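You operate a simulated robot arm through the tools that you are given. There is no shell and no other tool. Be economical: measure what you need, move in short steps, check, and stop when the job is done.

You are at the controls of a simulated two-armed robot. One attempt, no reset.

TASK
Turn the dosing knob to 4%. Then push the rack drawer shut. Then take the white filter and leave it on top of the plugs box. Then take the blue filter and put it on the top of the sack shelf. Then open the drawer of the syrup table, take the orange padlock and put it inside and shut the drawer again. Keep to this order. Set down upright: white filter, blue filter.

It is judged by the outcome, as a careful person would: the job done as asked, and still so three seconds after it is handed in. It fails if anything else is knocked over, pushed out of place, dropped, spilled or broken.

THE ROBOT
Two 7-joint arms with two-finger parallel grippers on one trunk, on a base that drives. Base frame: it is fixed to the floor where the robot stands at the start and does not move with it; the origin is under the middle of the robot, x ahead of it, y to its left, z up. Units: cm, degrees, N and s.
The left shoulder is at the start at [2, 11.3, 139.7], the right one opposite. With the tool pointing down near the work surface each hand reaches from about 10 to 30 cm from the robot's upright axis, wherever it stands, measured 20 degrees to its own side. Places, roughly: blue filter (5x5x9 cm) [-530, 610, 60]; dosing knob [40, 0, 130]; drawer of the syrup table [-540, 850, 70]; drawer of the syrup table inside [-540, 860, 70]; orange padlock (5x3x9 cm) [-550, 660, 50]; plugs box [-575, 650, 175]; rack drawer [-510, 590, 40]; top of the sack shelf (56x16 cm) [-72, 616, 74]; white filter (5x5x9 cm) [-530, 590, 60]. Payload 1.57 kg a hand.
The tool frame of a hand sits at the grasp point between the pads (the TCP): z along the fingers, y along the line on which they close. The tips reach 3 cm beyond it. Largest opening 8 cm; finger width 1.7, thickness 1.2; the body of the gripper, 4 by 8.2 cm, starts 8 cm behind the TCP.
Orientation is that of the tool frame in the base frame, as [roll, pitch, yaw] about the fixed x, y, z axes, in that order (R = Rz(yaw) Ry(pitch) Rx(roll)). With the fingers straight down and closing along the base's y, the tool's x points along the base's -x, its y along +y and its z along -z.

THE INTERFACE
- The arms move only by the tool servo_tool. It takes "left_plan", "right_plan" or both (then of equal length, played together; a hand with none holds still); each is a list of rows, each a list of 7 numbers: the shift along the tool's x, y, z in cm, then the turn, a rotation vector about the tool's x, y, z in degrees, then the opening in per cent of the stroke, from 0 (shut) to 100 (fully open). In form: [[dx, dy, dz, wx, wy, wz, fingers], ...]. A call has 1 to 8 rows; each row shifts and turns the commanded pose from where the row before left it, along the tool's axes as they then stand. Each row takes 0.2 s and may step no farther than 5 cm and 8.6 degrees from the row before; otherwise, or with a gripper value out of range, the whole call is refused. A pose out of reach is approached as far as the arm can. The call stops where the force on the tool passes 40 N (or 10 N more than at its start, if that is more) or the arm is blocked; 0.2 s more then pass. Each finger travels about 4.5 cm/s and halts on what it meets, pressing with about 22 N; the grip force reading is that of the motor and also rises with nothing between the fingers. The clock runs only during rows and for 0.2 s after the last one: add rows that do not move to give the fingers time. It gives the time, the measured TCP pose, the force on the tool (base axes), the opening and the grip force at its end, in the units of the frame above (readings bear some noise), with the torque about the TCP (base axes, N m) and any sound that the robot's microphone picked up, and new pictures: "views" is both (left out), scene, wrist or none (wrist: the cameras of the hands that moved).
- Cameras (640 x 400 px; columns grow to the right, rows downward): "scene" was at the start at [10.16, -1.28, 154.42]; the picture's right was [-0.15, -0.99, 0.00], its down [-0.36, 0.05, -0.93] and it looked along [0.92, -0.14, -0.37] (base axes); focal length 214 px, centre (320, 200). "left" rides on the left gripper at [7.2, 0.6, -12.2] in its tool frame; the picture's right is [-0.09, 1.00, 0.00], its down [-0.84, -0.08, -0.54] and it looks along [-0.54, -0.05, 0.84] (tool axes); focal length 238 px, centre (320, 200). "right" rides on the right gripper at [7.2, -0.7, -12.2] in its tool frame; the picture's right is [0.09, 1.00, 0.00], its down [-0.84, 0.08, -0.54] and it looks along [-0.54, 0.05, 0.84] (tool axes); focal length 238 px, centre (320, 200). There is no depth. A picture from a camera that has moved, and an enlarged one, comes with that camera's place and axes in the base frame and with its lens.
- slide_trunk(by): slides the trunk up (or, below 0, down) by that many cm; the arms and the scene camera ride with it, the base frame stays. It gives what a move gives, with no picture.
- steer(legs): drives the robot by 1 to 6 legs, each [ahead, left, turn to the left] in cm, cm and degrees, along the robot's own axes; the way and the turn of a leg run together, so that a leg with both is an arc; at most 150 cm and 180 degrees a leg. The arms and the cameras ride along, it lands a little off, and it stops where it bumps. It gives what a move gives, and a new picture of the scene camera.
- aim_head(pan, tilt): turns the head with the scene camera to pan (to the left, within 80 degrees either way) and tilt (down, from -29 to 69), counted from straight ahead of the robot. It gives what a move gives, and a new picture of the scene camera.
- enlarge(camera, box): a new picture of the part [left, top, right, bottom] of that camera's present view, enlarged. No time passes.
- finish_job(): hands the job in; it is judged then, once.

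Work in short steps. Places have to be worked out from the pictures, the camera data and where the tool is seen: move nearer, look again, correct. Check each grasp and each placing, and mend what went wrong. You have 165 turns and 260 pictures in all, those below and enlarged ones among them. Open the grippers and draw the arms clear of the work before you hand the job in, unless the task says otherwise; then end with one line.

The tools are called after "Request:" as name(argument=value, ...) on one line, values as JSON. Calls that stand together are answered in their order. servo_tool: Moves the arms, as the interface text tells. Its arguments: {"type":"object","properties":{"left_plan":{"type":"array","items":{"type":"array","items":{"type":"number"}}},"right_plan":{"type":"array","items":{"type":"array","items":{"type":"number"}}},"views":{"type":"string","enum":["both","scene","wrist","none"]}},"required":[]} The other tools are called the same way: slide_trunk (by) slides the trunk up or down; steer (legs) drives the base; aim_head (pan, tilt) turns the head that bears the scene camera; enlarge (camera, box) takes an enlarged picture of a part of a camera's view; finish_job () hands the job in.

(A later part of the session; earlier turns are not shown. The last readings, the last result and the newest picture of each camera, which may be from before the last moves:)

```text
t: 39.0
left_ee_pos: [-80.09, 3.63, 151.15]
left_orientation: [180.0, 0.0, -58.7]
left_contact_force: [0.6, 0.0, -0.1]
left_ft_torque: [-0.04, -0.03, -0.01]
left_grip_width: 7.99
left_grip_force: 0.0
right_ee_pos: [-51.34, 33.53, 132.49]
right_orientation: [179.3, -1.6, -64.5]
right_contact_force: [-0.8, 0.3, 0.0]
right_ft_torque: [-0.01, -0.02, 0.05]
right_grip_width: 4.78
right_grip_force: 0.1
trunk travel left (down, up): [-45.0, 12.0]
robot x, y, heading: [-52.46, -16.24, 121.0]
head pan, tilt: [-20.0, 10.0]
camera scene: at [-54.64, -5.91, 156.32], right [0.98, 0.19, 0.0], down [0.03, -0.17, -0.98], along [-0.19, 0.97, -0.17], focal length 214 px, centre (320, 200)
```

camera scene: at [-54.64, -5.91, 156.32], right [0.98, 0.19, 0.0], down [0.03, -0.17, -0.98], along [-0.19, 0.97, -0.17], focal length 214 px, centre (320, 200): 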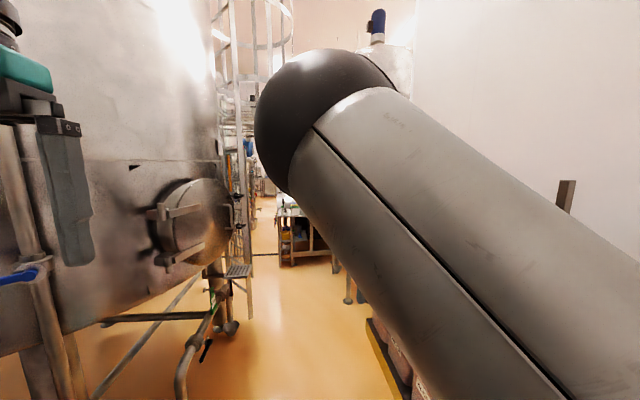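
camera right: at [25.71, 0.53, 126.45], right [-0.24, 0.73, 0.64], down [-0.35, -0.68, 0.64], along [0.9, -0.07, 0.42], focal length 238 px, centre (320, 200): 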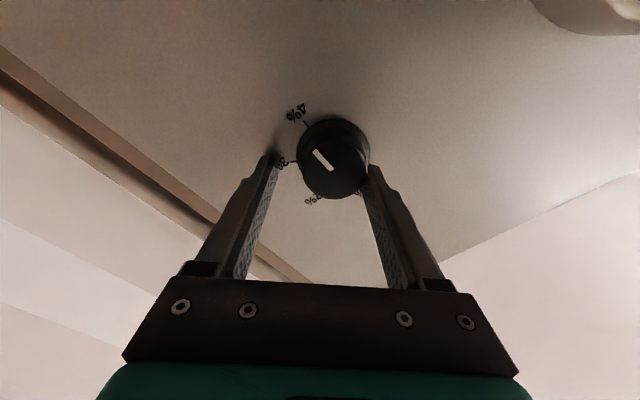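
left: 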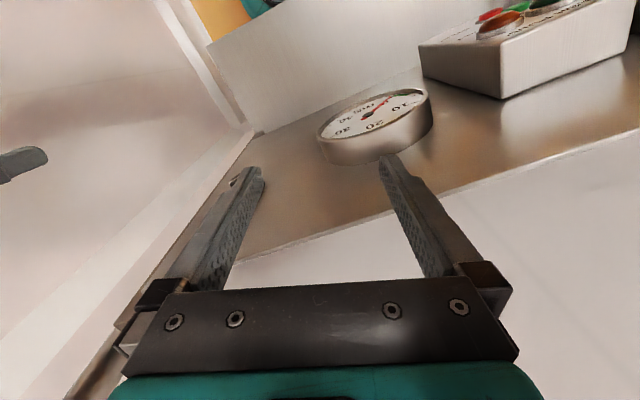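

The head is free again. The room is turned about 19°. The aisle runs at yaw ~109°, with tank stairs near [-163,173] on the left and a table leg near [-180,298]. I'll drive 120 cm on heading ~104 and look again.

Request:
steer(legs=[[0, 0, -17], [120, 0, 0]])

Request:
aim_head(pan=35, tilt=15)

```text
t: 46.1
left_ee_pos: [-101.92, 127.99, 151.27]
left_orientation: [180.0, -0.1, -76.1]
left_contact_force: [-0.1, -0.7, 0.8]
left_ft_torque: [0.0, 0.0, -0.01]
left_grip_width: 7.99
left_grip_force: 0.1
right_ee_pos: [-65.64, 147.91, 132.51]
right_orientation: [179.4, -1.6, -81.7]
right_contact_force: [0.3, -0.6, 0.1]
right_ft_torque: [0.04, -0.01, -0.04]
right_grip_width: 4.78
right_grip_force: 0.1
trunk travel left (down, up): [-45.0, 12.0]
robot x, y, heading: [-81.28, 101.08, 104.0]
head pan, tilt: [-20.0, 10.0]
camera scene: at [-80.45, 111.32, 156.31], right [0.99, -0.11, 0.0], down [-0.02, -0.17, -0.98], along [0.1, 0.98, -0.17], focal length 214 px, centre (320, 200)
```

scene: 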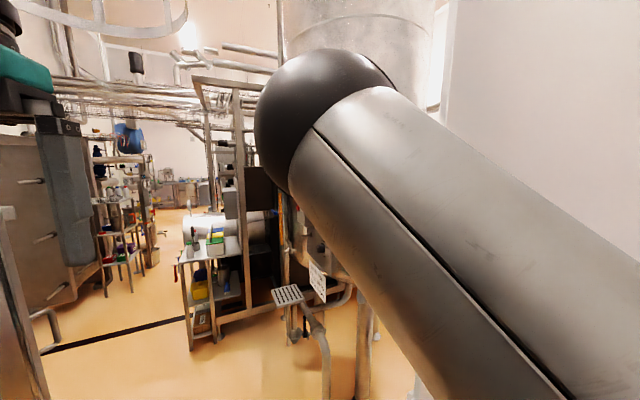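

```text
t: 47.4
left_ee_pos: [-101.96, 127.86, 151.27]
left_orientation: [-180.0, -0.1, -76.1]
left_contact_force: [1.0, 0.0, -0.4]
left_ft_torque: [0.0, 0.0, 0.0]
left_grip_width: 8.01
left_grip_force: 0.1
right_ee_pos: [-65.65, 147.9, 132.44]
right_orientation: [179.1, -1.6, -81.7]
right_contact_force: [-0.6, 0.4, -0.4]
right_ft_torque: [0.0, -0.01, 0.0]
right_grip_width: 4.79
right_grip_force: 0.0
trunk travel left (down, up): [-45.0, 12.0]
robot x, y, heading: [-81.35, 101.15, 103.9]
head pan, tilt: [35.0, 15.0]
camera scene: at [-88.46, 108.2, 155.5], right [0.66, 0.75, 0.0], down [0.19, -0.17, -0.97], along [-0.73, 0.64, -0.26], focal length 214 px, centre (320, 200)
```

scene: 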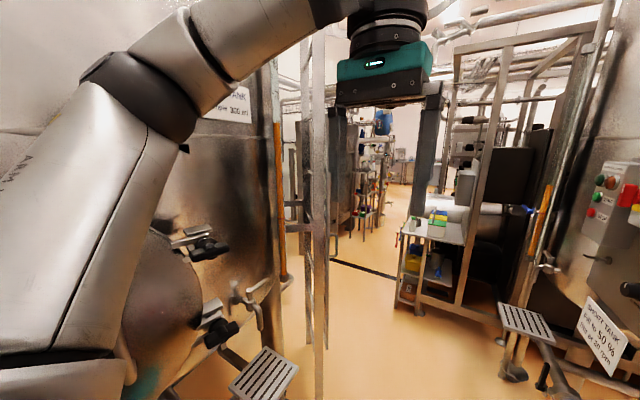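

The gap is clear: stairs post at [-166,176], table leg at [-173,283]. The arms block the view, so I'll lower both hands to stow them.

Request:
servo_tool(left_plan=[[0, 0, 5, 0, 0, 0, 60], [0, 0, 5, 0, 0, 0, 60], [0, 0, 5, 0, 0, 0, 60], [0, 0, 5, 0, 0, 0, 60], [0, 0, 5, 0, 0, 0, 60], [0, 0, 5, 0, 0, 0, 60], [0, 0, 5, 0, 0, 0, 60], [0, 0, 5, 0, 0, 0, 60]], right_plan=[[2, 0, 5, 0, 0, 0, 60], [2, 0, 5, 0, 0, 0, 60], [2, 0, 5, 0, 0, 0, 60], [2, 0, 5, 0, 0, 0, 60], [2, 0, 1, 0, 0, 0, 60], [2, 0, 0, 0, 0, 0, 60], [0, 0, 0, 0, 0, 0, 60], [0, 0, 0, 0, 0, 0, 60]], views="scene")

```text
refused: row 1 steps farther than a row can; nothing moved
```

Request:
servo_tool(left_plan=[[0, 0, 4.8, 0, 0, 0, 60], [0, 0, 4.8, 0, 0, 0, 60], [0, 0, 4.8, 0, 0, 0, 60], [0, 0, 4.8, 0, 0, 0, 60], [0, 0, 4.8, 0, 0, 0, 60], [0, 0, 4.8, 0, 0, 0, 60], [0, 0, 4.8, 0, 0, 0, 60], [0, 0, 4.8, 0, 0, 0, 60]], right_plan=[[2, 0, 4, 0, 0, 0, 60], [2, 0, 4, 0, 0, 0, 60], [2, 0, 4, 0, 0, 0, 60], [2, 0, 4, 0, 0, 0, 60], [2, 0, 1, 0, 0, 0, 60], [2, 0, 0, 0, 0, 0, 60], [0, 0, 0, 0, 0, 0, 60], [0, 0, 0, 0, 0, 0, 60]], views="scene")

```text
t: 49.1
left_ee_pos: [-101.98, 127.61, 112.6]
left_orientation: [-180.0, 0.0, -76.0]
left_contact_force: [-0.1, -0.3, 0.0]
left_ft_torque: [0.02, -0.01, 0.01]
left_grip_width: 4.78
left_grip_force: 0.0
right_ee_pos: [-64.03, 135.58, 115.77]
right_orientation: [179.1, -1.5, -81.8]
right_contact_force: [0.2, 0.0, -0.5]
right_ft_torque: [-0.01, -0.02, 0.01]
right_grip_width: 4.8
right_grip_force: 0.0
trunk travel left (down, up): [-45.0, 12.0]
robot x, y, heading: [-81.07, 101.12, 103.9]
head pan, tilt: [35.0, 15.0]
camera scene: at [-88.49, 108.18, 155.5], right [0.66, 0.75, 0.0], down [0.2, -0.17, -0.97], along [-0.73, 0.64, -0.26], focal length 214 px, centre (320, 200)
```

scene: 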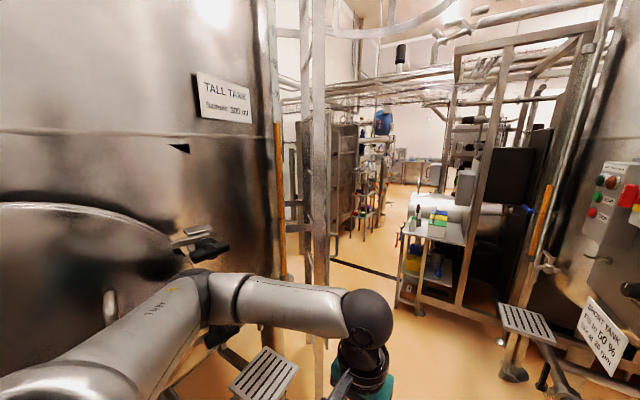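

The view is good now. In room axes (u along yaw 108.8, v to its left), the robot is at (122,44), the stairs post at (220,100) and the table leg at (324,73). I'll drive along u to 230, turn 45° left and pass the gap midway.

Request:
steer(legs=[[0, 0, 5], [110, 0, 0], [0, 0, 44]])

Request:
aim_head(pan=-5, tilt=20)

```text
t: 50.8
left_ee_pos: [-104.6, 127.91, 112.54]
left_orientation: [179.9, -0.3, -70.9]
left_contact_force: [-0.3, 0.9, -0.2]
left_ft_torque: [0.03, -0.01, 0.03]
left_grip_width: 4.82
left_grip_force: 0.1
right_ee_pos: [-67.49, 139.14, 115.88]
right_orientation: [178.8, -1.4, -76.9]
right_contact_force: [-0.3, -0.2, 0.3]
right_ft_torque: [-0.02, 0.0, 0.0]
right_grip_width: 4.81
right_grip_force: 0.0
trunk travel left (down, up): [-45.0, 12.0]
robot x, y, heading: [-82.01, 103.48, 108.9]
head pan, tilt: [35.0, 15.0]
stopped in leg 2: the robot was blocked; the commanded pose is now the measured one
camera scene: at [-89.41, 109.76, 155.53], right [0.59, 0.81, 0.0], down [0.21, -0.15, -0.97], along [-0.78, 0.57, -0.26], focal length 214 px, centre (320, 200)
```

scene: 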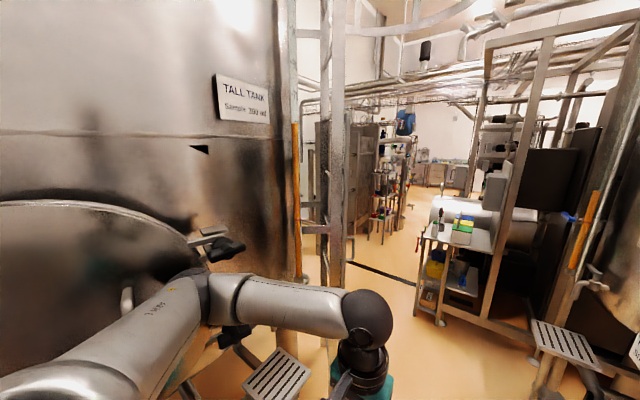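

```text
t: 51.8
left_ee_pos: [-104.58, 127.99, 112.5]
left_orientation: [179.9, -0.2, -71.0]
left_contact_force: [0.1, -0.8, -0.7]
left_ft_torque: [0.0, 0.0, 0.01]
left_grip_width: 4.8
left_grip_force: 0.0
right_ee_pos: [-67.71, 139.28, 115.86]
right_orientation: [178.9, -1.5, -76.9]
right_contact_force: [-0.7, -0.3, 0.0]
right_ft_torque: [0.01, 0.01, -0.02]
right_grip_width: 4.81
right_grip_force: 0.0
trunk travel left (down, up): [-45.0, 12.0]
robot x, y, heading: [-81.68, 103.3, 108.9]
head pan, tilt: [-5.0, 20.0]
camera scene: at [-84.16, 113.32, 154.7], right [0.97, 0.24, 0.0], down [0.08, -0.33, -0.94], along [-0.23, 0.91, -0.34], focal length 214 px, centre (320, 200)
```

scene: 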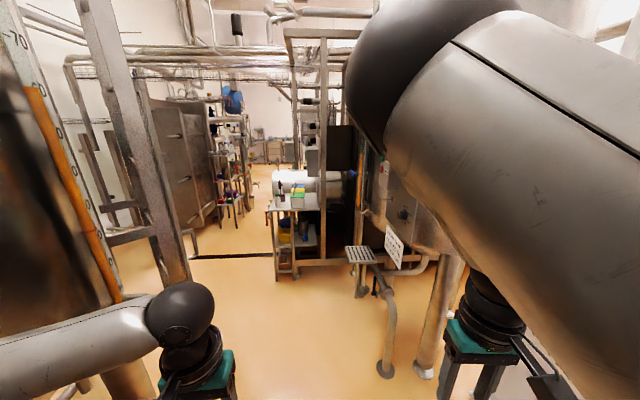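

The left elbow is probably touching the tank's manhole fittings. I'll back off, sidestep 10 cm right, then proceed.

Request:
steer(legs=[[-5, 0, 0], [0, -11, 0], [60, 0, 0]])

```text
t: 56.5
left_ee_pos: [-112.52, 182.54, 112.39]
left_orientation: [-180.0, -0.3, -70.4]
left_contact_force: [-0.5, 0.1, 0.2]
left_ft_torque: [0.0, 0.01, 0.0]
left_grip_width: 4.78
left_grip_force: 0.0
right_ee_pos: [-75.77, 194.07, 115.87]
right_orientation: [179.0, -1.4, -76.3]
right_contact_force: [0.8, -0.2, 0.3]
right_ft_torque: [-0.03, 0.01, 0.01]
right_grip_width: 4.81
right_grip_force: 0.0
trunk travel left (down, up): [-45.0, 12.0]
robot x, y, heading: [-89.23, 157.97, 109.5]
head pan, tilt: [-5.0, 20.0]
camera scene: at [-92.04, 168.12, 154.68], right [0.97, 0.25, 0.0], down [0.09, -0.33, -0.94], along [-0.24, 0.91, -0.34], focal length 214 px, centre (320, 200)
```

scene: 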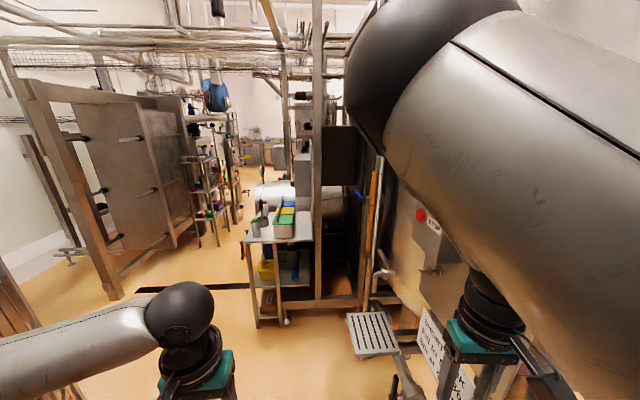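

It's clear so far, robot at (u178, v34). I'll go forward 38, turn 45° left, and look.

Request:
steer(legs=[[38, 0, 0], [0, 0, 44]])

```text
t: 57.7
left_ee_pos: [-114.96, 188.68, 112.45]
left_orientation: [-179.9, -0.3, -70.4]
left_contact_force: [0.6, 0.3, -0.2]
left_ft_torque: [0.0, 0.0, 0.01]
left_grip_width: 4.77
left_grip_force: 0.1
right_ee_pos: [-78.0, 199.14, 115.49]
right_orientation: [178.7, -3.0, -77.1]
right_contact_force: [0.6, -0.6, -0.2]
right_ft_torque: [-0.01, -0.03, 0.02]
right_grip_width: 4.79
right_grip_force: 0.0
trunk travel left (down, up): [-45.0, 12.0]
robot x, y, heading: [-91.65, 164.31, 109.4]
head pan, tilt: [-5.0, 20.0]
stopped in leg 1: the robot was blocked; the commanded pose is now the measured one
camera scene: at [-94.47, 174.3, 154.71], right [0.97, 0.25, 0.0], down [0.09, -0.33, -0.94], along [-0.23, 0.91, -0.34], focal length 214 px, centre (320, 200)
```

scene: 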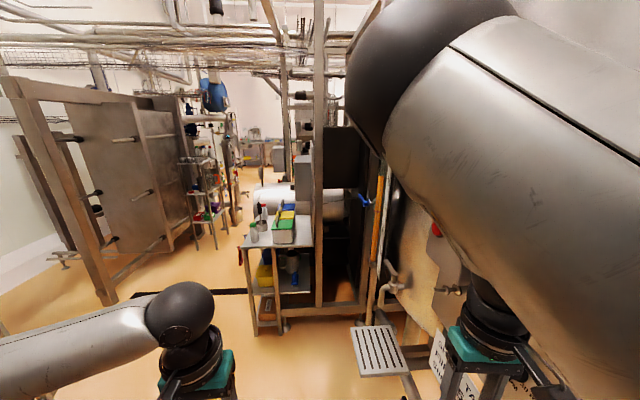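

The right arm touched the control box on the right. I'll back 5, sidestep left 10, and go on.

Request:
steer(legs=[[-5, 0, 0], [0, 11, 0], [38, 0, 0], [0, 0, 44]])

```text
t: 63.4
left_ee_pos: [-146.34, 193.6, 112.38]
left_orientation: [179.9, -0.2, -26.7]
left_contact_force: [0.1, 0.3, 0.2]
left_ft_torque: [0.03, 0.03, 0.03]
left_grip_width: 4.82
left_grip_force: 0.0
right_ee_pos: [-127.08, 226.81, 115.43]
right_orientation: [178.5, -2.9, -33.5]
right_contact_force: [0.9, 1.0, 0.2]
right_ft_torque: [-0.01, -0.01, 0.01]
right_grip_width: 4.8
right_grip_force: 0.0
trunk travel left (down, up): [-45.0, 12.0]
robot x, y, heading: [-112.69, 191.57, 153.1]
head pan, tilt: [-5.0, 20.0]
camera scene: at [-121.54, 197.43, 154.68], right [0.53, 0.85, 0.0], down [0.29, -0.18, -0.94], along [-0.8, 0.5, -0.34], focal length 214 px, centre (320, 200)
```

scene: 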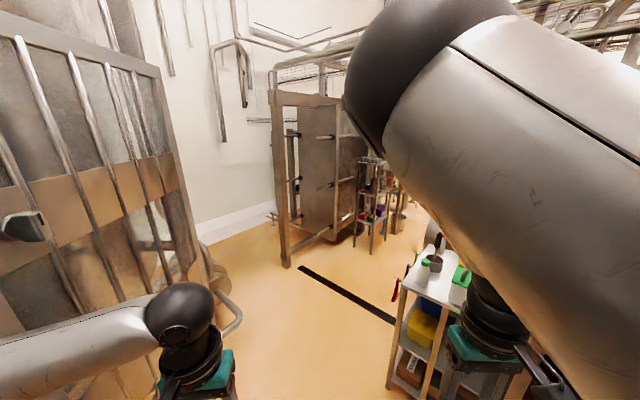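

The stairs post is ahead-left, about 38 cm to the side. I'll sidestep right 12 and drive 85 cm through the gap.

Request:
steer(legs=[[0, -12, 0], [85, 0, 0]])

```text
t: 68.7
left_ee_pos: [-216.49, 241.57, 112.4]
left_orientation: [180.0, -0.3, -25.7]
left_contact_force: [-0.4, -0.2, -0.4]
left_ft_torque: [0.02, 0.01, -0.02]
left_grip_width: 4.79
left_grip_force: 0.1
right_ee_pos: [-197.68, 275.0, 115.39]
right_orientation: [178.7, -3.0, -32.5]
right_contact_force: [0.2, -0.7, -0.3]
right_ft_torque: [-0.02, -0.04, -0.01]
right_grip_width: 4.76
right_grip_force: 0.1
trunk travel left (down, up): [-45.0, 12.0]
robot x, y, heading: [-182.92, 240.43, 154.2]
head pan, tilt: [-5.0, 20.0]
camera scene: at [-191.82, 245.72, 154.68], right [0.51, 0.86, 0.0], down [0.29, -0.18, -0.94], along [-0.81, 0.48, -0.34], focal length 214 px, centre (320, 200)
```

scene: 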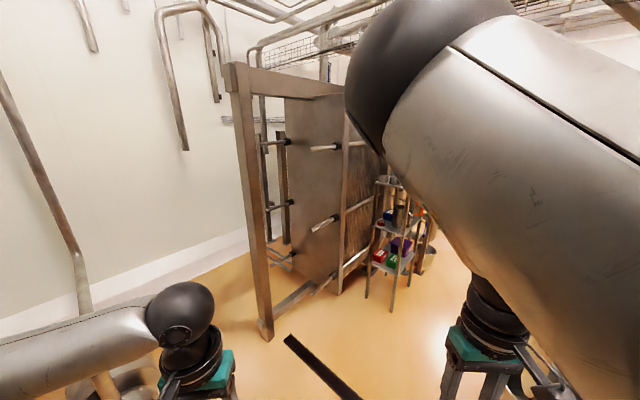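

I'm through the gap. I'll turn back to the aisle direction and check the view.

Request:
steer(legs=[[12, 0, 0], [0, 0, -45]])

Request:
aim_head(pan=20, tilt=12)

```text
t: 72.0
left_ee_pos: [-216.94, 270.03, 112.47]
left_orientation: [180.0, -0.3, -70.1]
left_contact_force: [-0.5, 0.1, 0.0]
left_ft_torque: [0.01, 0.03, 0.04]
left_grip_width: 4.8
left_grip_force: 0.0
right_ee_pos: [-180.06, 280.69, 115.54]
right_orientation: [178.6, -2.8, -76.8]
right_contact_force: [-0.2, 0.5, -0.8]
right_ft_torque: [0.0, 0.02, 0.02]
right_grip_width: 4.8
right_grip_force: 0.0
trunk travel left (down, up): [-45.0, 12.0]
robot x, y, heading: [-193.29, 245.38, 109.8]
head pan, tilt: [-5.0, 20.0]
camera scene: at [-196.39, 255.67, 154.68], right [0.97, 0.25, 0.0], down [0.09, -0.33, -0.94], along [-0.24, 0.91, -0.34], focal length 214 px, centre (320, 200)
```

scene: 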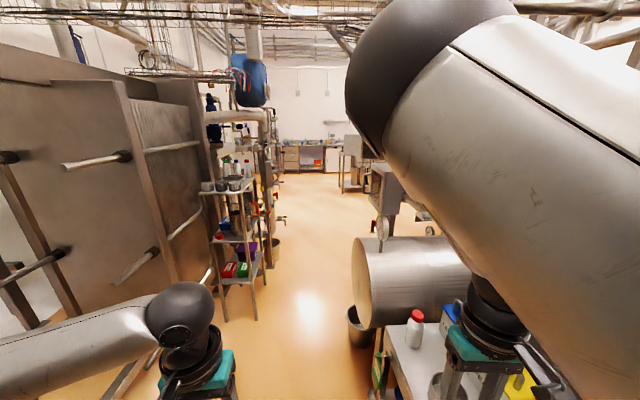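

```text
t: 72.9
left_ee_pos: [-217.01, 269.91, 112.44]
left_orientation: [-180.0, -0.2, -70.1]
left_contact_force: [-0.1, -0.1, -0.2]
left_ft_torque: [0.0, -0.02, -0.02]
left_grip_width: 4.82
left_grip_force: 0.1
right_ee_pos: [-180.05, 280.77, 115.45]
right_orientation: [178.7, -3.0, -76.8]
right_contact_force: [-0.1, 0.1, 0.4]
right_ft_torque: [0.03, 0.01, 0.01]
right_grip_width: 4.79
right_grip_force: 0.1
trunk travel left (down, up): [-45.0, 12.0]
robot x, y, heading: [-193.8, 245.43, 109.8]
head pan, tilt: [20.0, 12.0]
camera scene: at [-199.99, 253.84, 155.98], right [0.77, 0.64, 0.0], down [0.13, -0.16, -0.98], along [-0.62, 0.75, -0.21], focal length 214 px, centre (320, 200)
```

scene: 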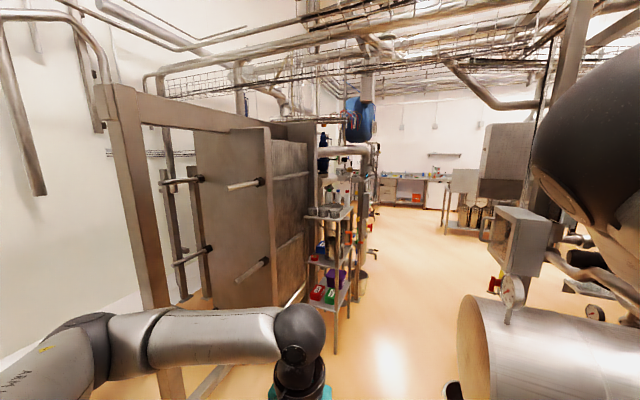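

The aisle ahead is only about 70 cm wide between the bottle rack and the vessel, and my left elbow sticks out. I'll stretch the left hand forward to tuck the elbow.

Request:
servo_tool(left_plan=[[-4.5, 0, 0, 0, 0, 0, 50], [-4.5, 0, 0, 0, 0, 0, 50], [-4.5, 0, 0, 0, 0, 0, 50], [-4.5, 0, 0, 0, 0, 0, 50], [0, 0, 0, 0, 0, 0, 50]], right_plan=[[-4.5, 0, 0, 0, 0, 0, 50], [-4.5, 0, 0, 0, 0, 0, 50], [0, 0, 3, 0, 0, 0, 50], [0, 0, 4, 0, 0, 0, 50], [0, 0, 0, 0, 0, 0, 50]], views="scene")

```text
t: 74.1
left_ee_pos: [-223.18, 286.98, 112.48]
left_orientation: [180.0, -0.1, -70.2]
left_contact_force: [-0.3, -0.1, 0.0]
left_ft_torque: [0.03, -0.04, -0.03]
left_grip_width: 4.01
left_grip_force: 0.1
right_ee_pos: [-181.9, 289.23, 107.92]
right_orientation: [178.8, -2.9, -76.8]
right_contact_force: [-0.1, 0.5, -0.5]
right_ft_torque: [0.04, -0.01, 0.0]
right_grip_width: 3.99
right_grip_force: 0.1
trunk travel left (down, up): [-45.0, 12.0]
robot x, y, heading: [-193.43, 245.5, 109.4]
head pan, tilt: [20.0, 12.0]
camera scene: at [-200.02, 253.71, 156.0], right [0.77, 0.64, 0.0], down [0.13, -0.16, -0.98], along [-0.63, 0.75, -0.21], focal length 214 px, centre (320, 200)
```

scene: 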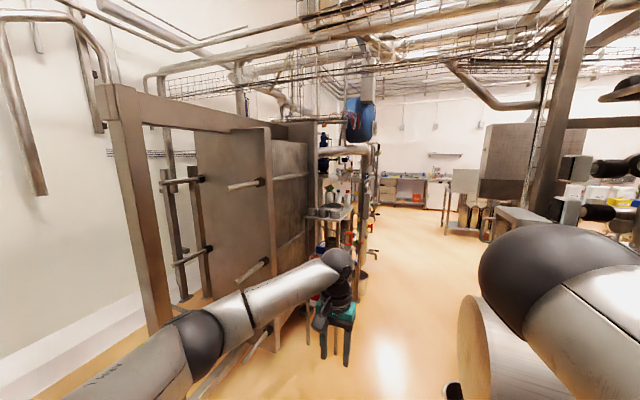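

Much better. I'll extend the left a little further and inward.

Request:
servo_tool(left_plan=[[-4, -2.5, 0, 0, 0, 0, 50], [-4, -2.5, 0, 0, 0, 0, 50], [0, -2, 0, 0, 0, 0, 50], [0, 0, 0, 0, 0, 0, 50]], views="scene")

```text
t: 75.1
left_ee_pos: [-219.23, 296.8, 112.38]
left_orientation: [179.9, -0.1, -70.2]
left_contact_force: [0.7, -0.7, 0.0]
left_ft_torque: [0.0, 0.05, 0.02]
left_grip_width: 3.98
left_grip_force: 0.1
right_ee_pos: [-181.81, 289.07, 107.99]
right_orientation: [178.6, -3.0, -76.8]
right_contact_force: [0.3, -0.1, -0.7]
right_ft_torque: [0.0, 0.06, 0.01]
right_grip_width: 4.01
right_grip_force: 0.1
trunk travel left (down, up): [-45.0, 12.0]
robot x, y, heading: [-193.36, 245.89, 110.0]
head pan, tilt: [20.0, 12.0]
camera scene: at [-199.79, 253.85, 155.99], right [0.77, 0.64, 0.0], down [0.13, -0.16, -0.98], along [-0.63, 0.75, -0.21], focal length 214 px, centre (320, 200)
```

scene: 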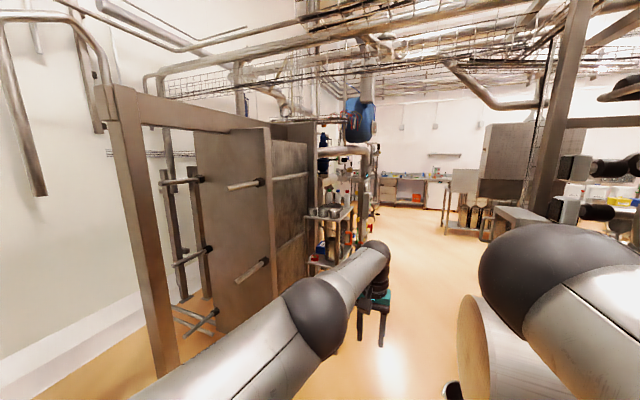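

The arms are narrow now. I'll drive ahead 80 cm at v≈110.

Request:
steer(legs=[[0, 5, -1], [85, 0, 0]])

```text
t: 80.1
left_ee_pos: [-250.34, 376.2, 112.25]
left_orientation: [180.0, -0.2, -71.4]
left_contact_force: [1.0, -0.3, 0.2]
left_ft_torque: [-0.03, 0.0, -0.01]
left_grip_width: 4.02
left_grip_force: 0.1
right_ee_pos: [-212.96, 367.81, 108.04]
right_orientation: [178.7, -2.9, -78.1]
right_contact_force: [-0.2, 0.3, -0.1]
right_ft_torque: [0.0, 0.03, -0.01]
right_grip_width: 4.0
right_grip_force: 0.0
trunk travel left (down, up): [-45.0, 12.0]
robot x, y, heading: [-225.49, 324.99, 108.5]
head pan, tilt: [20.0, 12.0]
camera scene: at [-231.81, 332.95, 155.98], right [0.78, 0.62, 0.0], down [0.13, -0.16, -0.98], along [-0.61, 0.77, -0.21], focal length 214 px, centre (320, 200)
```

scene: 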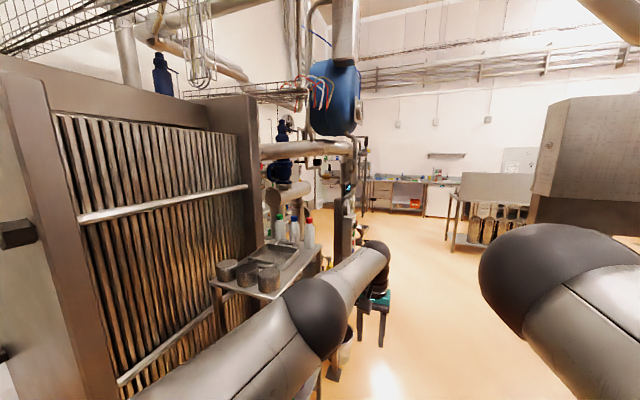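

There's clearance of about 38 cm on the left to the rack. Continuing 90 cm.

Request:
steer(legs=[[90, 0, 0]])

```text
t: 84.9
left_ee_pos: [-276.58, 461.95, 112.3]
left_orientation: [-179.9, -0.2, -72.7]
left_contact_force: [-0.6, 0.2, 0.4]
left_ft_torque: [-0.02, 0.01, 0.0]
left_grip_width: 3.99
left_grip_force: 0.0
right_ee_pos: [-239.49, 452.82, 108.05]
right_orientation: [178.7, -3.0, -79.2]
right_contact_force: [-0.5, 0.1, 1.2]
right_ft_torque: [0.03, 0.0, 0.01]
right_grip_width: 4.01
right_grip_force: 0.2
trunk travel left (down, up): [-45.0, 12.0]
robot x, y, heading: [-253.08, 409.44, 107.3]
head pan, tilt: [20.0, 12.0]
camera scene: at [-259.14, 418.32, 155.98], right [0.8, 0.61, 0.0], down [0.13, -0.17, -0.98], along [-0.59, 0.78, -0.21], focal length 214 px, centre (320, 200)
```

scene: 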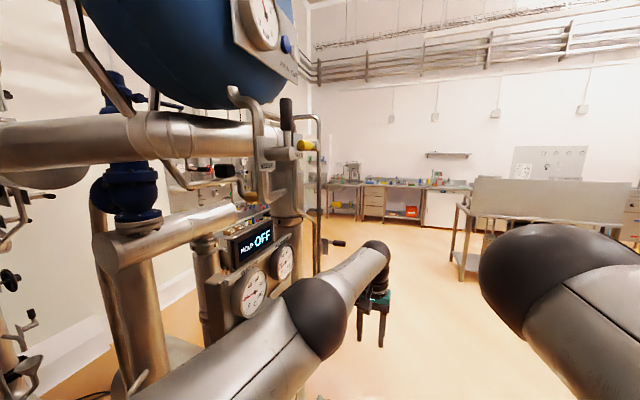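

Open floor ahead. Continuing 100 cm, then looking left.

Request:
steer(legs=[[0, -4, 1], [100, 0, 0]])

Request:
aim_head(pan=40, tilt=12)

```text
t: 90.5
left_ee_pos: [-301.44, 559.11, 112.31]
left_orientation: [179.9, -0.1, -73.9]
left_contact_force: [0.6, -0.1, 0.0]
left_ft_torque: [-0.01, 0.01, -0.02]
left_grip_width: 3.97
left_grip_force: 0.1
right_ee_pos: [-264.34, 549.28, 108.06]
right_orientation: [178.8, -3.0, -80.6]
right_contact_force: [-0.5, 0.8, -0.2]
right_ft_torque: [0.01, -0.01, 0.02]
right_grip_width: 3.99
right_grip_force: 0.0
trunk travel left (down, up): [-45.0, 12.0]
robot x, y, heading: [-278.94, 506.89, 106.2]
head pan, tilt: [20.0, 12.0]
camera scene: at [-284.7, 515.09, 155.98], right [0.81, 0.59, 0.0], down [0.12, -0.17, -0.98], along [-0.58, 0.79, -0.21], focal length 214 px, centre (320, 200)
```

scene: 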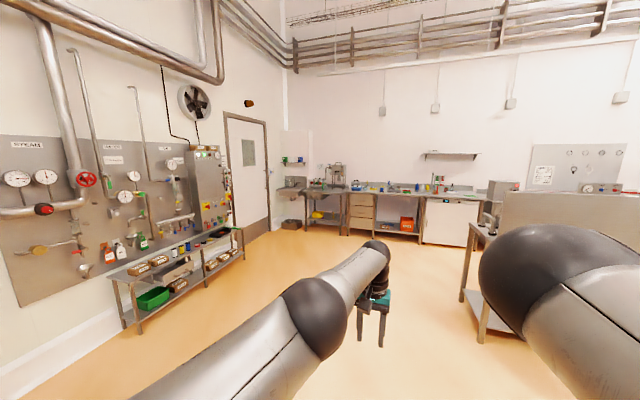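

```text
t: 91.3
left_ee_pos: [-301.35, 559.2, 112.24]
left_orientation: [-180.0, -0.3, -73.8]
left_contact_force: [0.7, 0.3, 0.6]
left_ft_torque: [-0.02, -0.01, 0.01]
left_grip_width: 3.98
left_grip_force: 0.1
right_ee_pos: [-264.38, 549.27, 107.9]
right_orientation: [178.7, -3.0, -80.5]
right_contact_force: [0.4, 1.1, 0.2]
right_ft_torque: [0.0, 0.03, -0.02]
right_grip_width: 3.98
right_grip_force: 0.1
trunk travel left (down, up): [-45.0, 12.0]
robot x, y, heading: [-278.8, 506.36, 106.4]
head pan, tilt: [40.0, 12.0]
camera scene: at [-286.93, 512.73, 155.99], right [0.56, 0.83, 0.0], down [0.17, -0.12, -0.98], along [-0.81, 0.55, -0.21], focal length 214 px, centre (320, 200)
```

scene: 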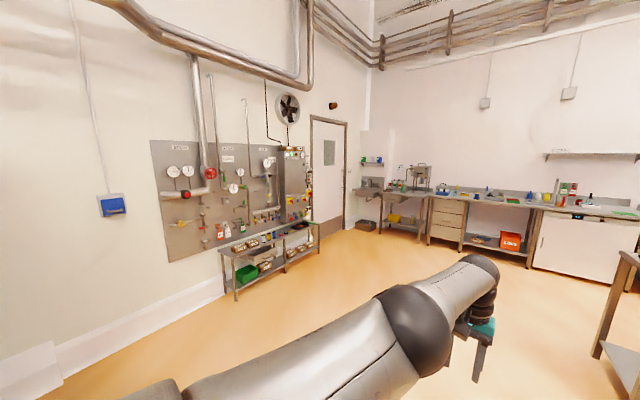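

The station is the table and panel on the left wall. I'll enlarge it and the far bench.

Request:
enlarge(camera="scene", box=[200, 130, 340, 310])

Request:
enlarge(camera="scene", box=[350, 150, 560, 270])

```text
2.22 times, centred on (270, 220) of scene
camera zoom: at [-286.93, 512.73, 155.99], right [0.56, 0.83, 0.0], down [0.17, -0.12, -0.98], along [-0.81, 0.55, -0.21], focal length 477 px, centre (431, 156)
```

zoom: 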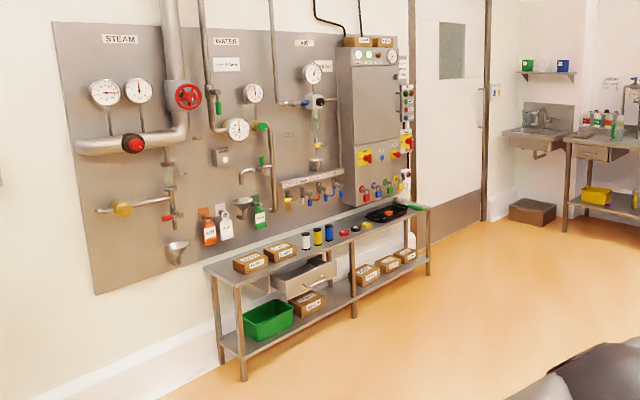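

```text
3.05 times, centred on (455, 210) of scene
camera zoom: at [-286.93, 512.73, 155.99], right [0.56, 0.83, 0.0], down [0.17, -0.12, -0.98], along [-0.81, 0.55, -0.21], focal length 654 px, centre (-91, 170)
```

zoom: 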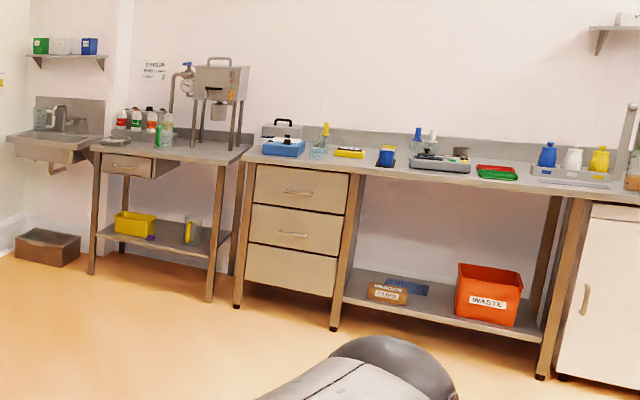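

The rack shows white, yellow and black/blue filters, an open drawer, and boxes on top of the cabinet. I'll turn to face the left wall and move over in room axes: +180 in u, +70 in v.

Request:
steer(legs=[[0, 0, 92], [30, -80, 0], [40, -95, 0]])

Request:
aim_head(pan=0, tilt=22)

```text
t: 104.8
left_ee_pos: [-452.9, 627.57, 112.36]
left_orientation: [-180.0, -0.2, 18.3]
left_contact_force: [0.0, -0.7, -0.5]
left_ft_torque: [-0.01, 0.03, -0.01]
left_grip_width: 3.99
left_grip_force: 0.0
right_ee_pos: [-444.36, 664.91, 107.96]
right_orientation: [178.7, -3.0, 11.6]
right_contact_force: [0.3, 0.9, -0.2]
right_ft_torque: [-0.02, -0.02, -0.01]
right_grip_width: 4.02
right_grip_force: 0.2
trunk travel left (down, up): [-45.0, 12.0]
robot x, y, heading: [-401.04, 652.28, -161.6]
head pan, tilt: [40.0, 12.0]
camera scene: at [-407.09, 643.75, 155.99], right [-0.85, 0.53, 0.0], down [0.11, 0.18, -0.98], along [-0.51, -0.83, -0.21], focal length 214 px, centre (320, 200)
```

scene: 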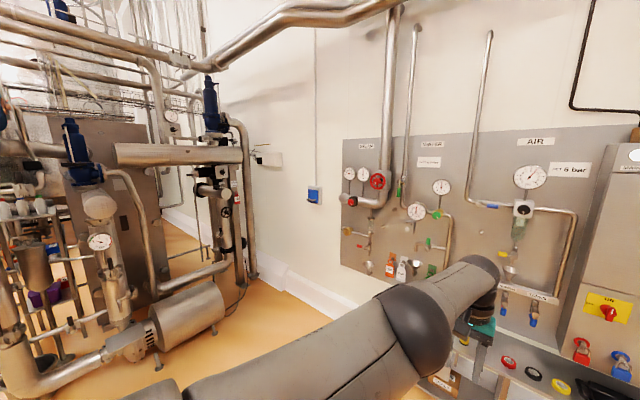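

```text
t: 105.8
left_ee_pos: [-452.9, 627.67, 112.28]
left_orientation: [179.9, -0.1, 18.5]
left_contact_force: [0.3, -0.4, 0.0]
left_ft_torque: [0.0, -0.01, 0.01]
left_grip_width: 4.01
left_grip_force: 0.0
right_ee_pos: [-444.42, 664.87, 108.03]
right_orientation: [178.8, -3.0, 11.7]
right_contact_force: [-1.0, -0.5, -0.3]
right_ft_torque: [-0.03, 0.02, -0.01]
right_grip_width: 4.01
right_grip_force: 0.1
trunk travel left (down, up): [-45.0, 12.0]
robot x, y, heading: [-401.1, 651.75, -161.8]
head pan, tilt: [0.0, 22.0]
camera scene: at [-410.98, 648.73, 154.36], right [-0.31, 0.95, 0.0], down [0.36, 0.12, -0.93], along [-0.88, -0.29, -0.37], focal length 214 px, centre (320, 200)
```

scene: 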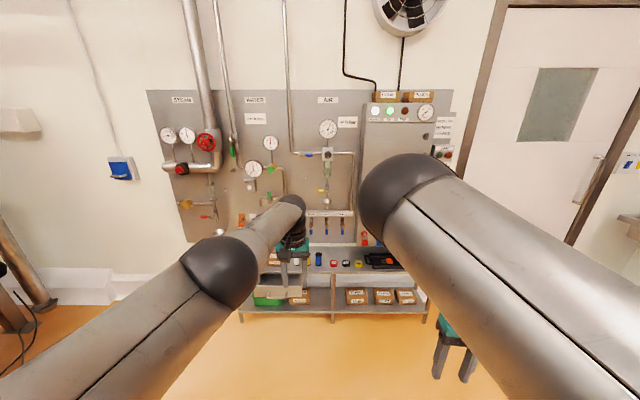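

I'll read the labels on the boxes atop the cabinet and look at the table.

Request:
enlarge(camera="scene", box=[355, 80, 455, 140])

Request:
enlarge(camera="scene", box=[230, 220, 430, 330])

```text
6.40 times, centred on (405, 110) of scene
camera zoom: at [-410.98, 648.73, 154.36], right [-0.31, 0.95, 0.0], down [0.36, 0.12, -0.93], along [-0.88, -0.29, -0.37], focal length 1373 px, centre (-224, 776)
```

zoom: 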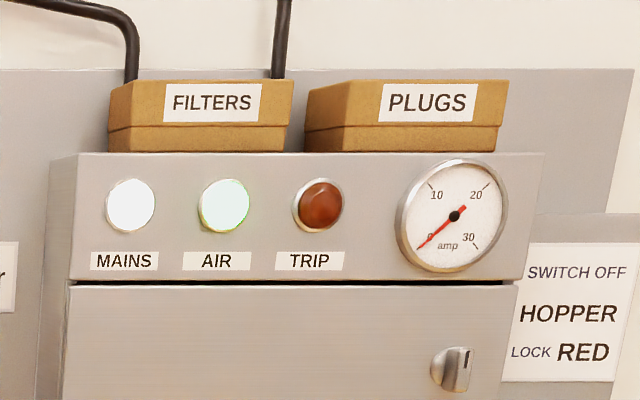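

```text
3.20 times, centred on (330, 275) of scene
camera zoom: at [-410.98, 648.73, 154.36], right [-0.31, 0.95, 0.0], down [0.36, 0.12, -0.93], along [-0.88, -0.29, -0.37], focal length 686 px, centre (288, -40)
```

zoom: 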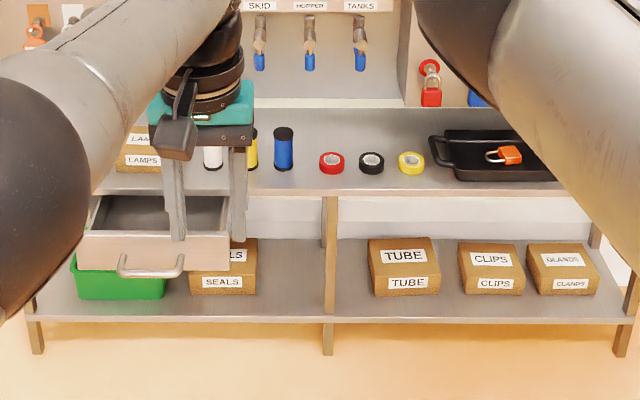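

The PLUGS box is the right one on the cabinet, and the orange padlock lies on the black tray. I'll lower the trunk for the table work and retract the hands a bit.

Request:
slide_trunk(by=-35)

Request:
servo_tool(left_plan=[[4, 2, 0, 0, 0, 0, 50], [4, 2, 0, 0, 0, 0, 50], [4, 2, 0, 0, 0, 0, 50], [0, 0, 0, 0, 0, 0, 50]], right_plan=[[2, -2, 0, 0, 0, 0, 50], [0, -2, 0, 0, 2, 0, 50], [0, 0, 0, 0, 0, 3, 50], [0, 0, 0, 0, 0, 3, 50]], views="scene")

```text
t: 109.3
left_ee_pos: [-452.85, 627.48, 77.3]
left_orientation: [-179.9, -0.2, 18.5]
left_contact_force: [-0.1, -0.3, -0.1]
left_ft_torque: [-0.04, -0.01, 0.02]
left_grip_width: 3.98
left_grip_force: 0.1
right_ee_pos: [-444.33, 664.83, 73.05]
right_orientation: [178.7, -2.9, 11.6]
right_contact_force: [-0.4, -0.1, 0.3]
right_ft_torque: [-0.01, 0.02, 0.01]
right_grip_width: 4.0
right_grip_force: 0.1
trunk travel left (down, up): [-10.0, 47.0]
robot x, y, heading: [-401.17, 651.94, -161.6]
head pan, tilt: [0.0, 22.0]
```

```text
t: 110.3
left_ee_pos: [-452.34, 625.43, 76.37]
left_orientation: [180.0, -0.3, 18.5]
left_contact_force: [0.6, -0.5, 0.8]
left_ft_torque: [0.03, 0.0, -0.03]
left_grip_width: 3.99
left_grip_force: 0.1
left hand out of reach, approached as far as the arm can: row 1, 2, 3
right_ee_pos: [-443.2, 669.12, 73.07]
right_orientation: [179.2, -5.0, 5.7]
right_contact_force: [-0.1, 0.6, 0.6]
right_ft_torque: [0.01, 0.01, -0.05]
right_grip_width: 4.04
right_grip_force: 0.0
trunk travel left (down, up): [-10.0, 47.0]
robot x, y, heading: [-401.11, 652.19, -161.5]
head pan, tilt: [0.0, 22.0]
camera scene: at [-410.98, 648.73, 119.36], right [-0.31, 0.95, 0.0], down [0.36, 0.12, -0.93], along [-0.88, -0.29, -0.37], focal length 214 px, centre (320, 200)
```

scene: 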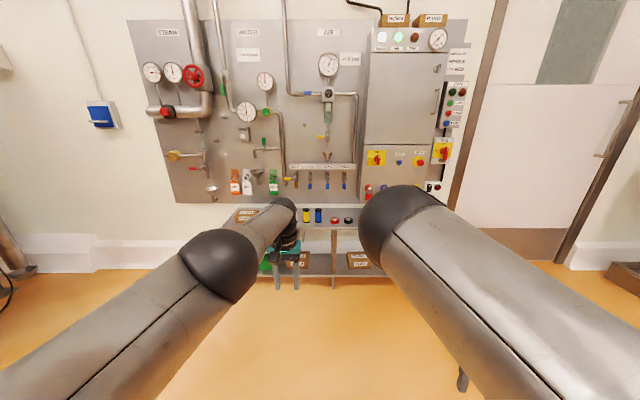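

Drawer front estimate: u≈720, v≈294, z≈40; the tabletop is at about z 50. I'll tilt the left hand 45° forward with closed fingers, and lower it here in free space.

Request:
slide_trunk(by=-8)

Request:
servo_tool(left_plan=[[0, 0, 4, 0, -6, 0, 0], [0, 0, 4, 0, -6, 0, 0], [0, 0, 4, 0, -6, 0, 0], [2, 0, 3, 0, -6, 0, 0], [3, 0, 2, 0, -7, 0, 0], [3, 0, 2, 0, -7, 0, 0], [3, 0, 2, 0, -7, 0, 0], [0, 0, 0, 0, 0, 0, 0]], views="both")

```text
t: 111.4
left_ee_pos: [-452.31, 625.4, 68.48]
left_orientation: [180.0, -0.2, 18.4]
left_contact_force: [0.5, 0.6, -0.2]
left_ft_torque: [0.0, 0.02, 0.02]
left_grip_width: 4.02
left_grip_force: 0.1
right_ee_pos: [-443.12, 669.15, 65.15]
right_orientation: [179.2, -5.1, 5.7]
right_contact_force: [0.2, -0.5, -0.8]
right_ft_torque: [0.01, 0.01, 0.04]
right_grip_width: 4.01
right_grip_force: 0.0
trunk travel left (down, up): [-2.0, 55.0]
robot x, y, heading: [-401.09, 651.76, -161.3]
head pan, tilt: [0.0, 22.0]
```

```text
t: 113.2
left_ee_pos: [-450.91, 625.4, 42.27]
left_orientation: [179.2, 43.4, 18.4]
left_contact_force: [-0.6, 0.4, -0.9]
left_ft_torque: [-0.01, 0.02, 0.01]
left_grip_width: 0.0
left_grip_force: 21.0
left hand out of reach, approached as far as the arm can: row 1, 2, 4, 5, 7
right_ee_pos: [-443.18, 669.17, 65.08]
right_orientation: [179.1, -5.0, 5.8]
right_contact_force: [-0.2, 0.4, 0.7]
right_ft_torque: [0.0, -0.03, 0.01]
right_grip_width: 4.01
right_grip_force: 0.0
trunk travel left (down, up): [-2.0, 55.0]
robot x, y, heading: [-401.42, 652.09, -161.9]
head pan, tilt: [0.0, 22.0]
camera scene: at [-410.98, 648.74, 111.36], right [-0.31, 0.95, 0.0], down [0.36, 0.12, -0.93], along [-0.88, -0.29, -0.37], focal length 214 px, centre (320, 200)
camera left: at [-438.0, 629.2, 46.08], right [0.26, -0.96, 0.07], down [-0.25, 0.01, 0.97], along [-0.93, -0.27, -0.24], focal length 238 px, centre (320, 200)
```

scene: 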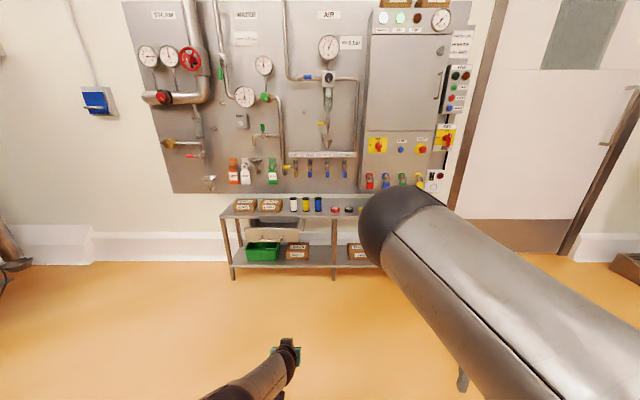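
left: 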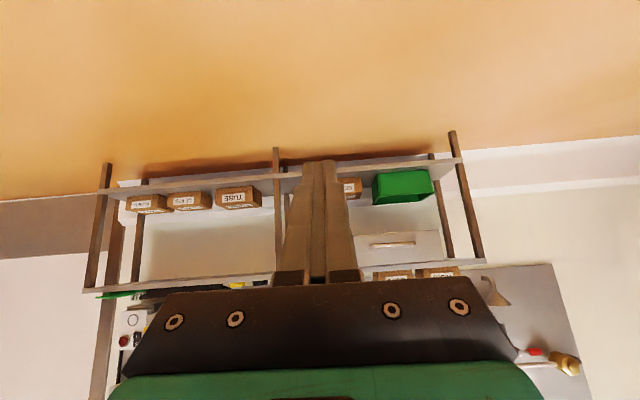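

The pose is good at z 42. I'll drive ahead 50 and left 17 to come in front of the drawer.

Request:
steer(legs=[[50, 17, 0]])

Request:
enlarge(camera="left", box=[160, 100, 560, 350])

```text
t: 116.3
left_ee_pos: [-493.38, 593.87, 42.24]
left_orientation: [179.2, 43.5, 18.2]
left_contact_force: [-0.8, 0.2, -0.5]
left_ft_torque: [0.01, 0.0, -0.02]
left_grip_width: 0.0
left_grip_force: 20.7
right_ee_pos: [-485.36, 637.65, 64.94]
right_orientation: [179.2, -5.1, 5.4]
right_contact_force: [1.2, -1.2, 0.4]
right_ft_torque: [-0.01, 0.0, -0.02]
right_grip_width: 4.01
right_grip_force: 0.0
trunk travel left (down, up): [-2.0, 55.0]
robot x, y, heading: [-443.39, 619.91, -162.2]
head pan, tilt: [0.0, 22.0]
camera scene: at [-453.29, 617.02, 111.36], right [-0.31, 0.95, 0.0], down [0.36, 0.12, -0.93], along [-0.88, -0.29, -0.37], focal length 214 px, centre (320, 200)
```

scene: 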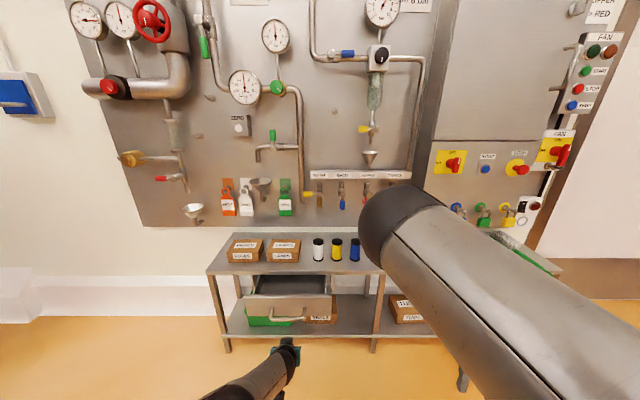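

```text
1.60 times, centred on (360, 225) of left
camera zoom: at [-480.46, 597.6, 46.12], right [0.26, -0.96, 0.07], down [-0.25, 0.01, 0.97], along [-0.93, -0.27, -0.24], focal length 381 px, centre (256, 160)
```

zoom: 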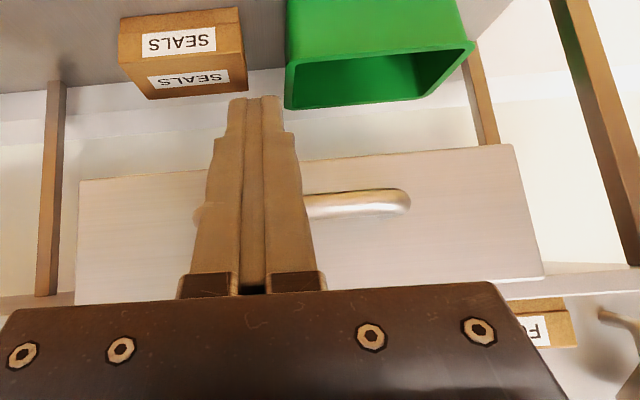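

The drawer front spans about z 39.5–48.5, handle at about 43. I'll raise 5.5 so the tips hit the face above the handle, shift 3.5 left, then advance 12 cm.

Request:
servo_tool(left_plan=[[-1.9, 1.8, -2, 0, 0, 0, 0], [-1.9, 1.7, -2, 0, 0, 0, 0], [-2.18, 0, 2.06, 0, 0, 0, 0], [-2.18, 0, 2.06, 0, 0, 0, 0], [-2.18, 0, 2.06, 0, 0, 0, 0], [-2.18, 0, 2.06, 0, 0, 0, 0], [0, 0, 0, 0, 0, 0, 0]], views="both")

```text
t: 117.9
left_ee_pos: [-496.32, 589.51, 45.98]
left_orientation: [179.0, 43.4, 18.3]
left_contact_force: [-0.4, 0.5, 0.1]
left_ft_torque: [0.03, 0.0, -0.02]
left_grip_width: 0.0
left_grip_force: 21.0
left hand out of reach, approached as far as the arm can: row 1, 2, 3, 4, 5, 6
right_ee_pos: [-485.45, 637.6, 65.14]
right_orientation: [179.2, -5.1, 5.4]
right_contact_force: [0.6, -0.1, 0.6]
right_ft_torque: [0.0, 0.01, 0.02]
right_grip_width: 4.0
right_grip_force: 0.1
trunk travel left (down, up): [-2.0, 55.0]
robot x, y, heading: [-443.57, 620.28, -162.1]
head pan, tilt: [0.0, 22.0]
camera scene: at [-453.3, 617.01, 111.36], right [-0.31, 0.95, 0.0], down [0.36, 0.12, -0.93], along [-0.88, -0.29, -0.37], focal length 214 px, centre (320, 200)
camera left: at [-483.27, 593.29, 49.85], right [0.26, -0.96, 0.07], down [-0.25, 0.01, 0.97], along [-0.93, -0.27, -0.24], focal length 238 px, centre (320, 200)
```

scene: 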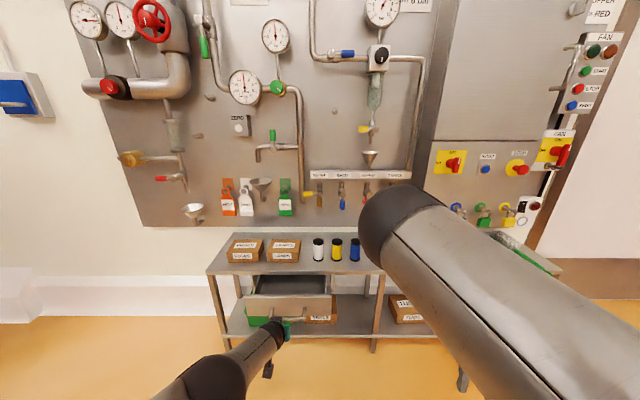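
left: 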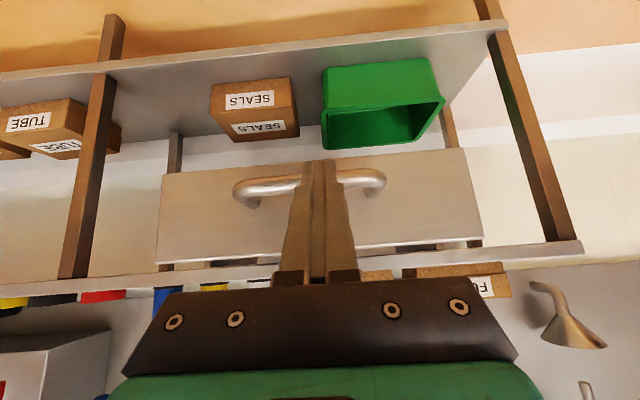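

The arm is at its limit, so I'll lift with the trunk 2.5 cm and push by driving the base gently.

Request:
slide_trunk(by=2.5)

Request:
steer(legs=[[13, 0, 0]])

Request:
enlarge(camera="left", box=[100, 80, 580, 380])

```text
t: 118.6
left_ee_pos: [-496.21, 589.42, 48.46]
left_orientation: [179.1, 43.4, 18.2]
left_contact_force: [-0.2, 0.0, 0.2]
left_ft_torque: [-0.01, 0.02, -0.01]
left_grip_width: 0.0
left_grip_force: 21.2
right_ee_pos: [-485.43, 637.64, 67.65]
right_orientation: [179.2, -5.1, 5.4]
right_contact_force: [0.0, -0.2, -0.2]
right_ft_torque: [0.03, 0.01, -0.01]
right_grip_width: 4.0
right_grip_force: 0.0
trunk travel left (down, up): [-4.5, 52.5]
robot x, y, heading: [-443.52, 620.04, -162.1]
head pan, tilt: [0.0, 22.0]
```

```text
t: 119.9
left_ee_pos: [-508.41, 585.7, 48.5]
left_orientation: [179.1, 43.4, 18.3]
left_contact_force: [0.0, -0.5, -0.3]
left_ft_torque: [0.02, -0.02, -0.02]
left_grip_width: 0.0
left_grip_force: 21.2
right_ee_pos: [-497.5, 633.88, 67.6]
right_orientation: [179.3, -5.1, 5.3]
right_contact_force: [0.0, 0.6, -0.5]
right_ft_torque: [0.02, 0.0, 0.0]
right_grip_width: 4.0
right_grip_force: 0.0
trunk travel left (down, up): [-4.5, 52.5]
robot x, y, heading: [-455.6, 615.92, -162.0]
head pan, tilt: [0.0, 22.0]
camera scene: at [-465.45, 613.1, 113.86], right [-0.31, 0.95, 0.0], down [0.36, 0.11, -0.93], along [-0.88, -0.28, -0.37], focal length 214 px, centre (320, 200)
```

scene: 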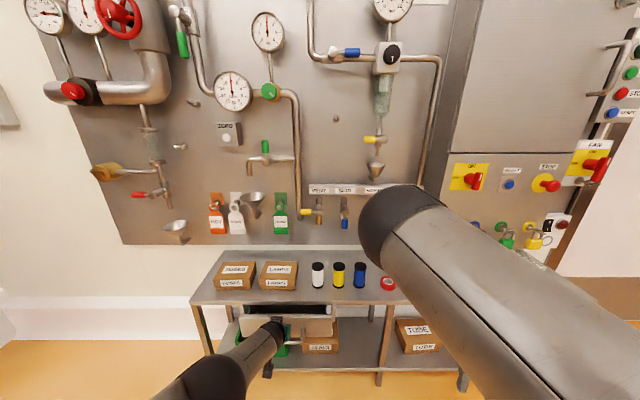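

```text
1.33 times, centred on (340, 230) of left
camera zoom: at [-495.46, 589.42, 52.35], right [0.26, -0.96, 0.07], down [-0.25, 0.01, 0.97], along [-0.93, -0.27, -0.24], focal length 318 px, centre (293, 160)
```

zoom: 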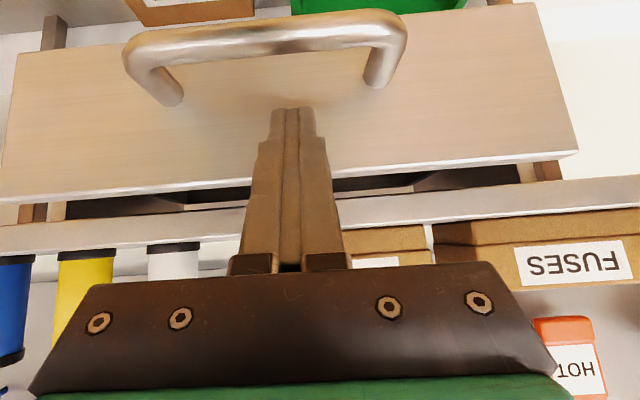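

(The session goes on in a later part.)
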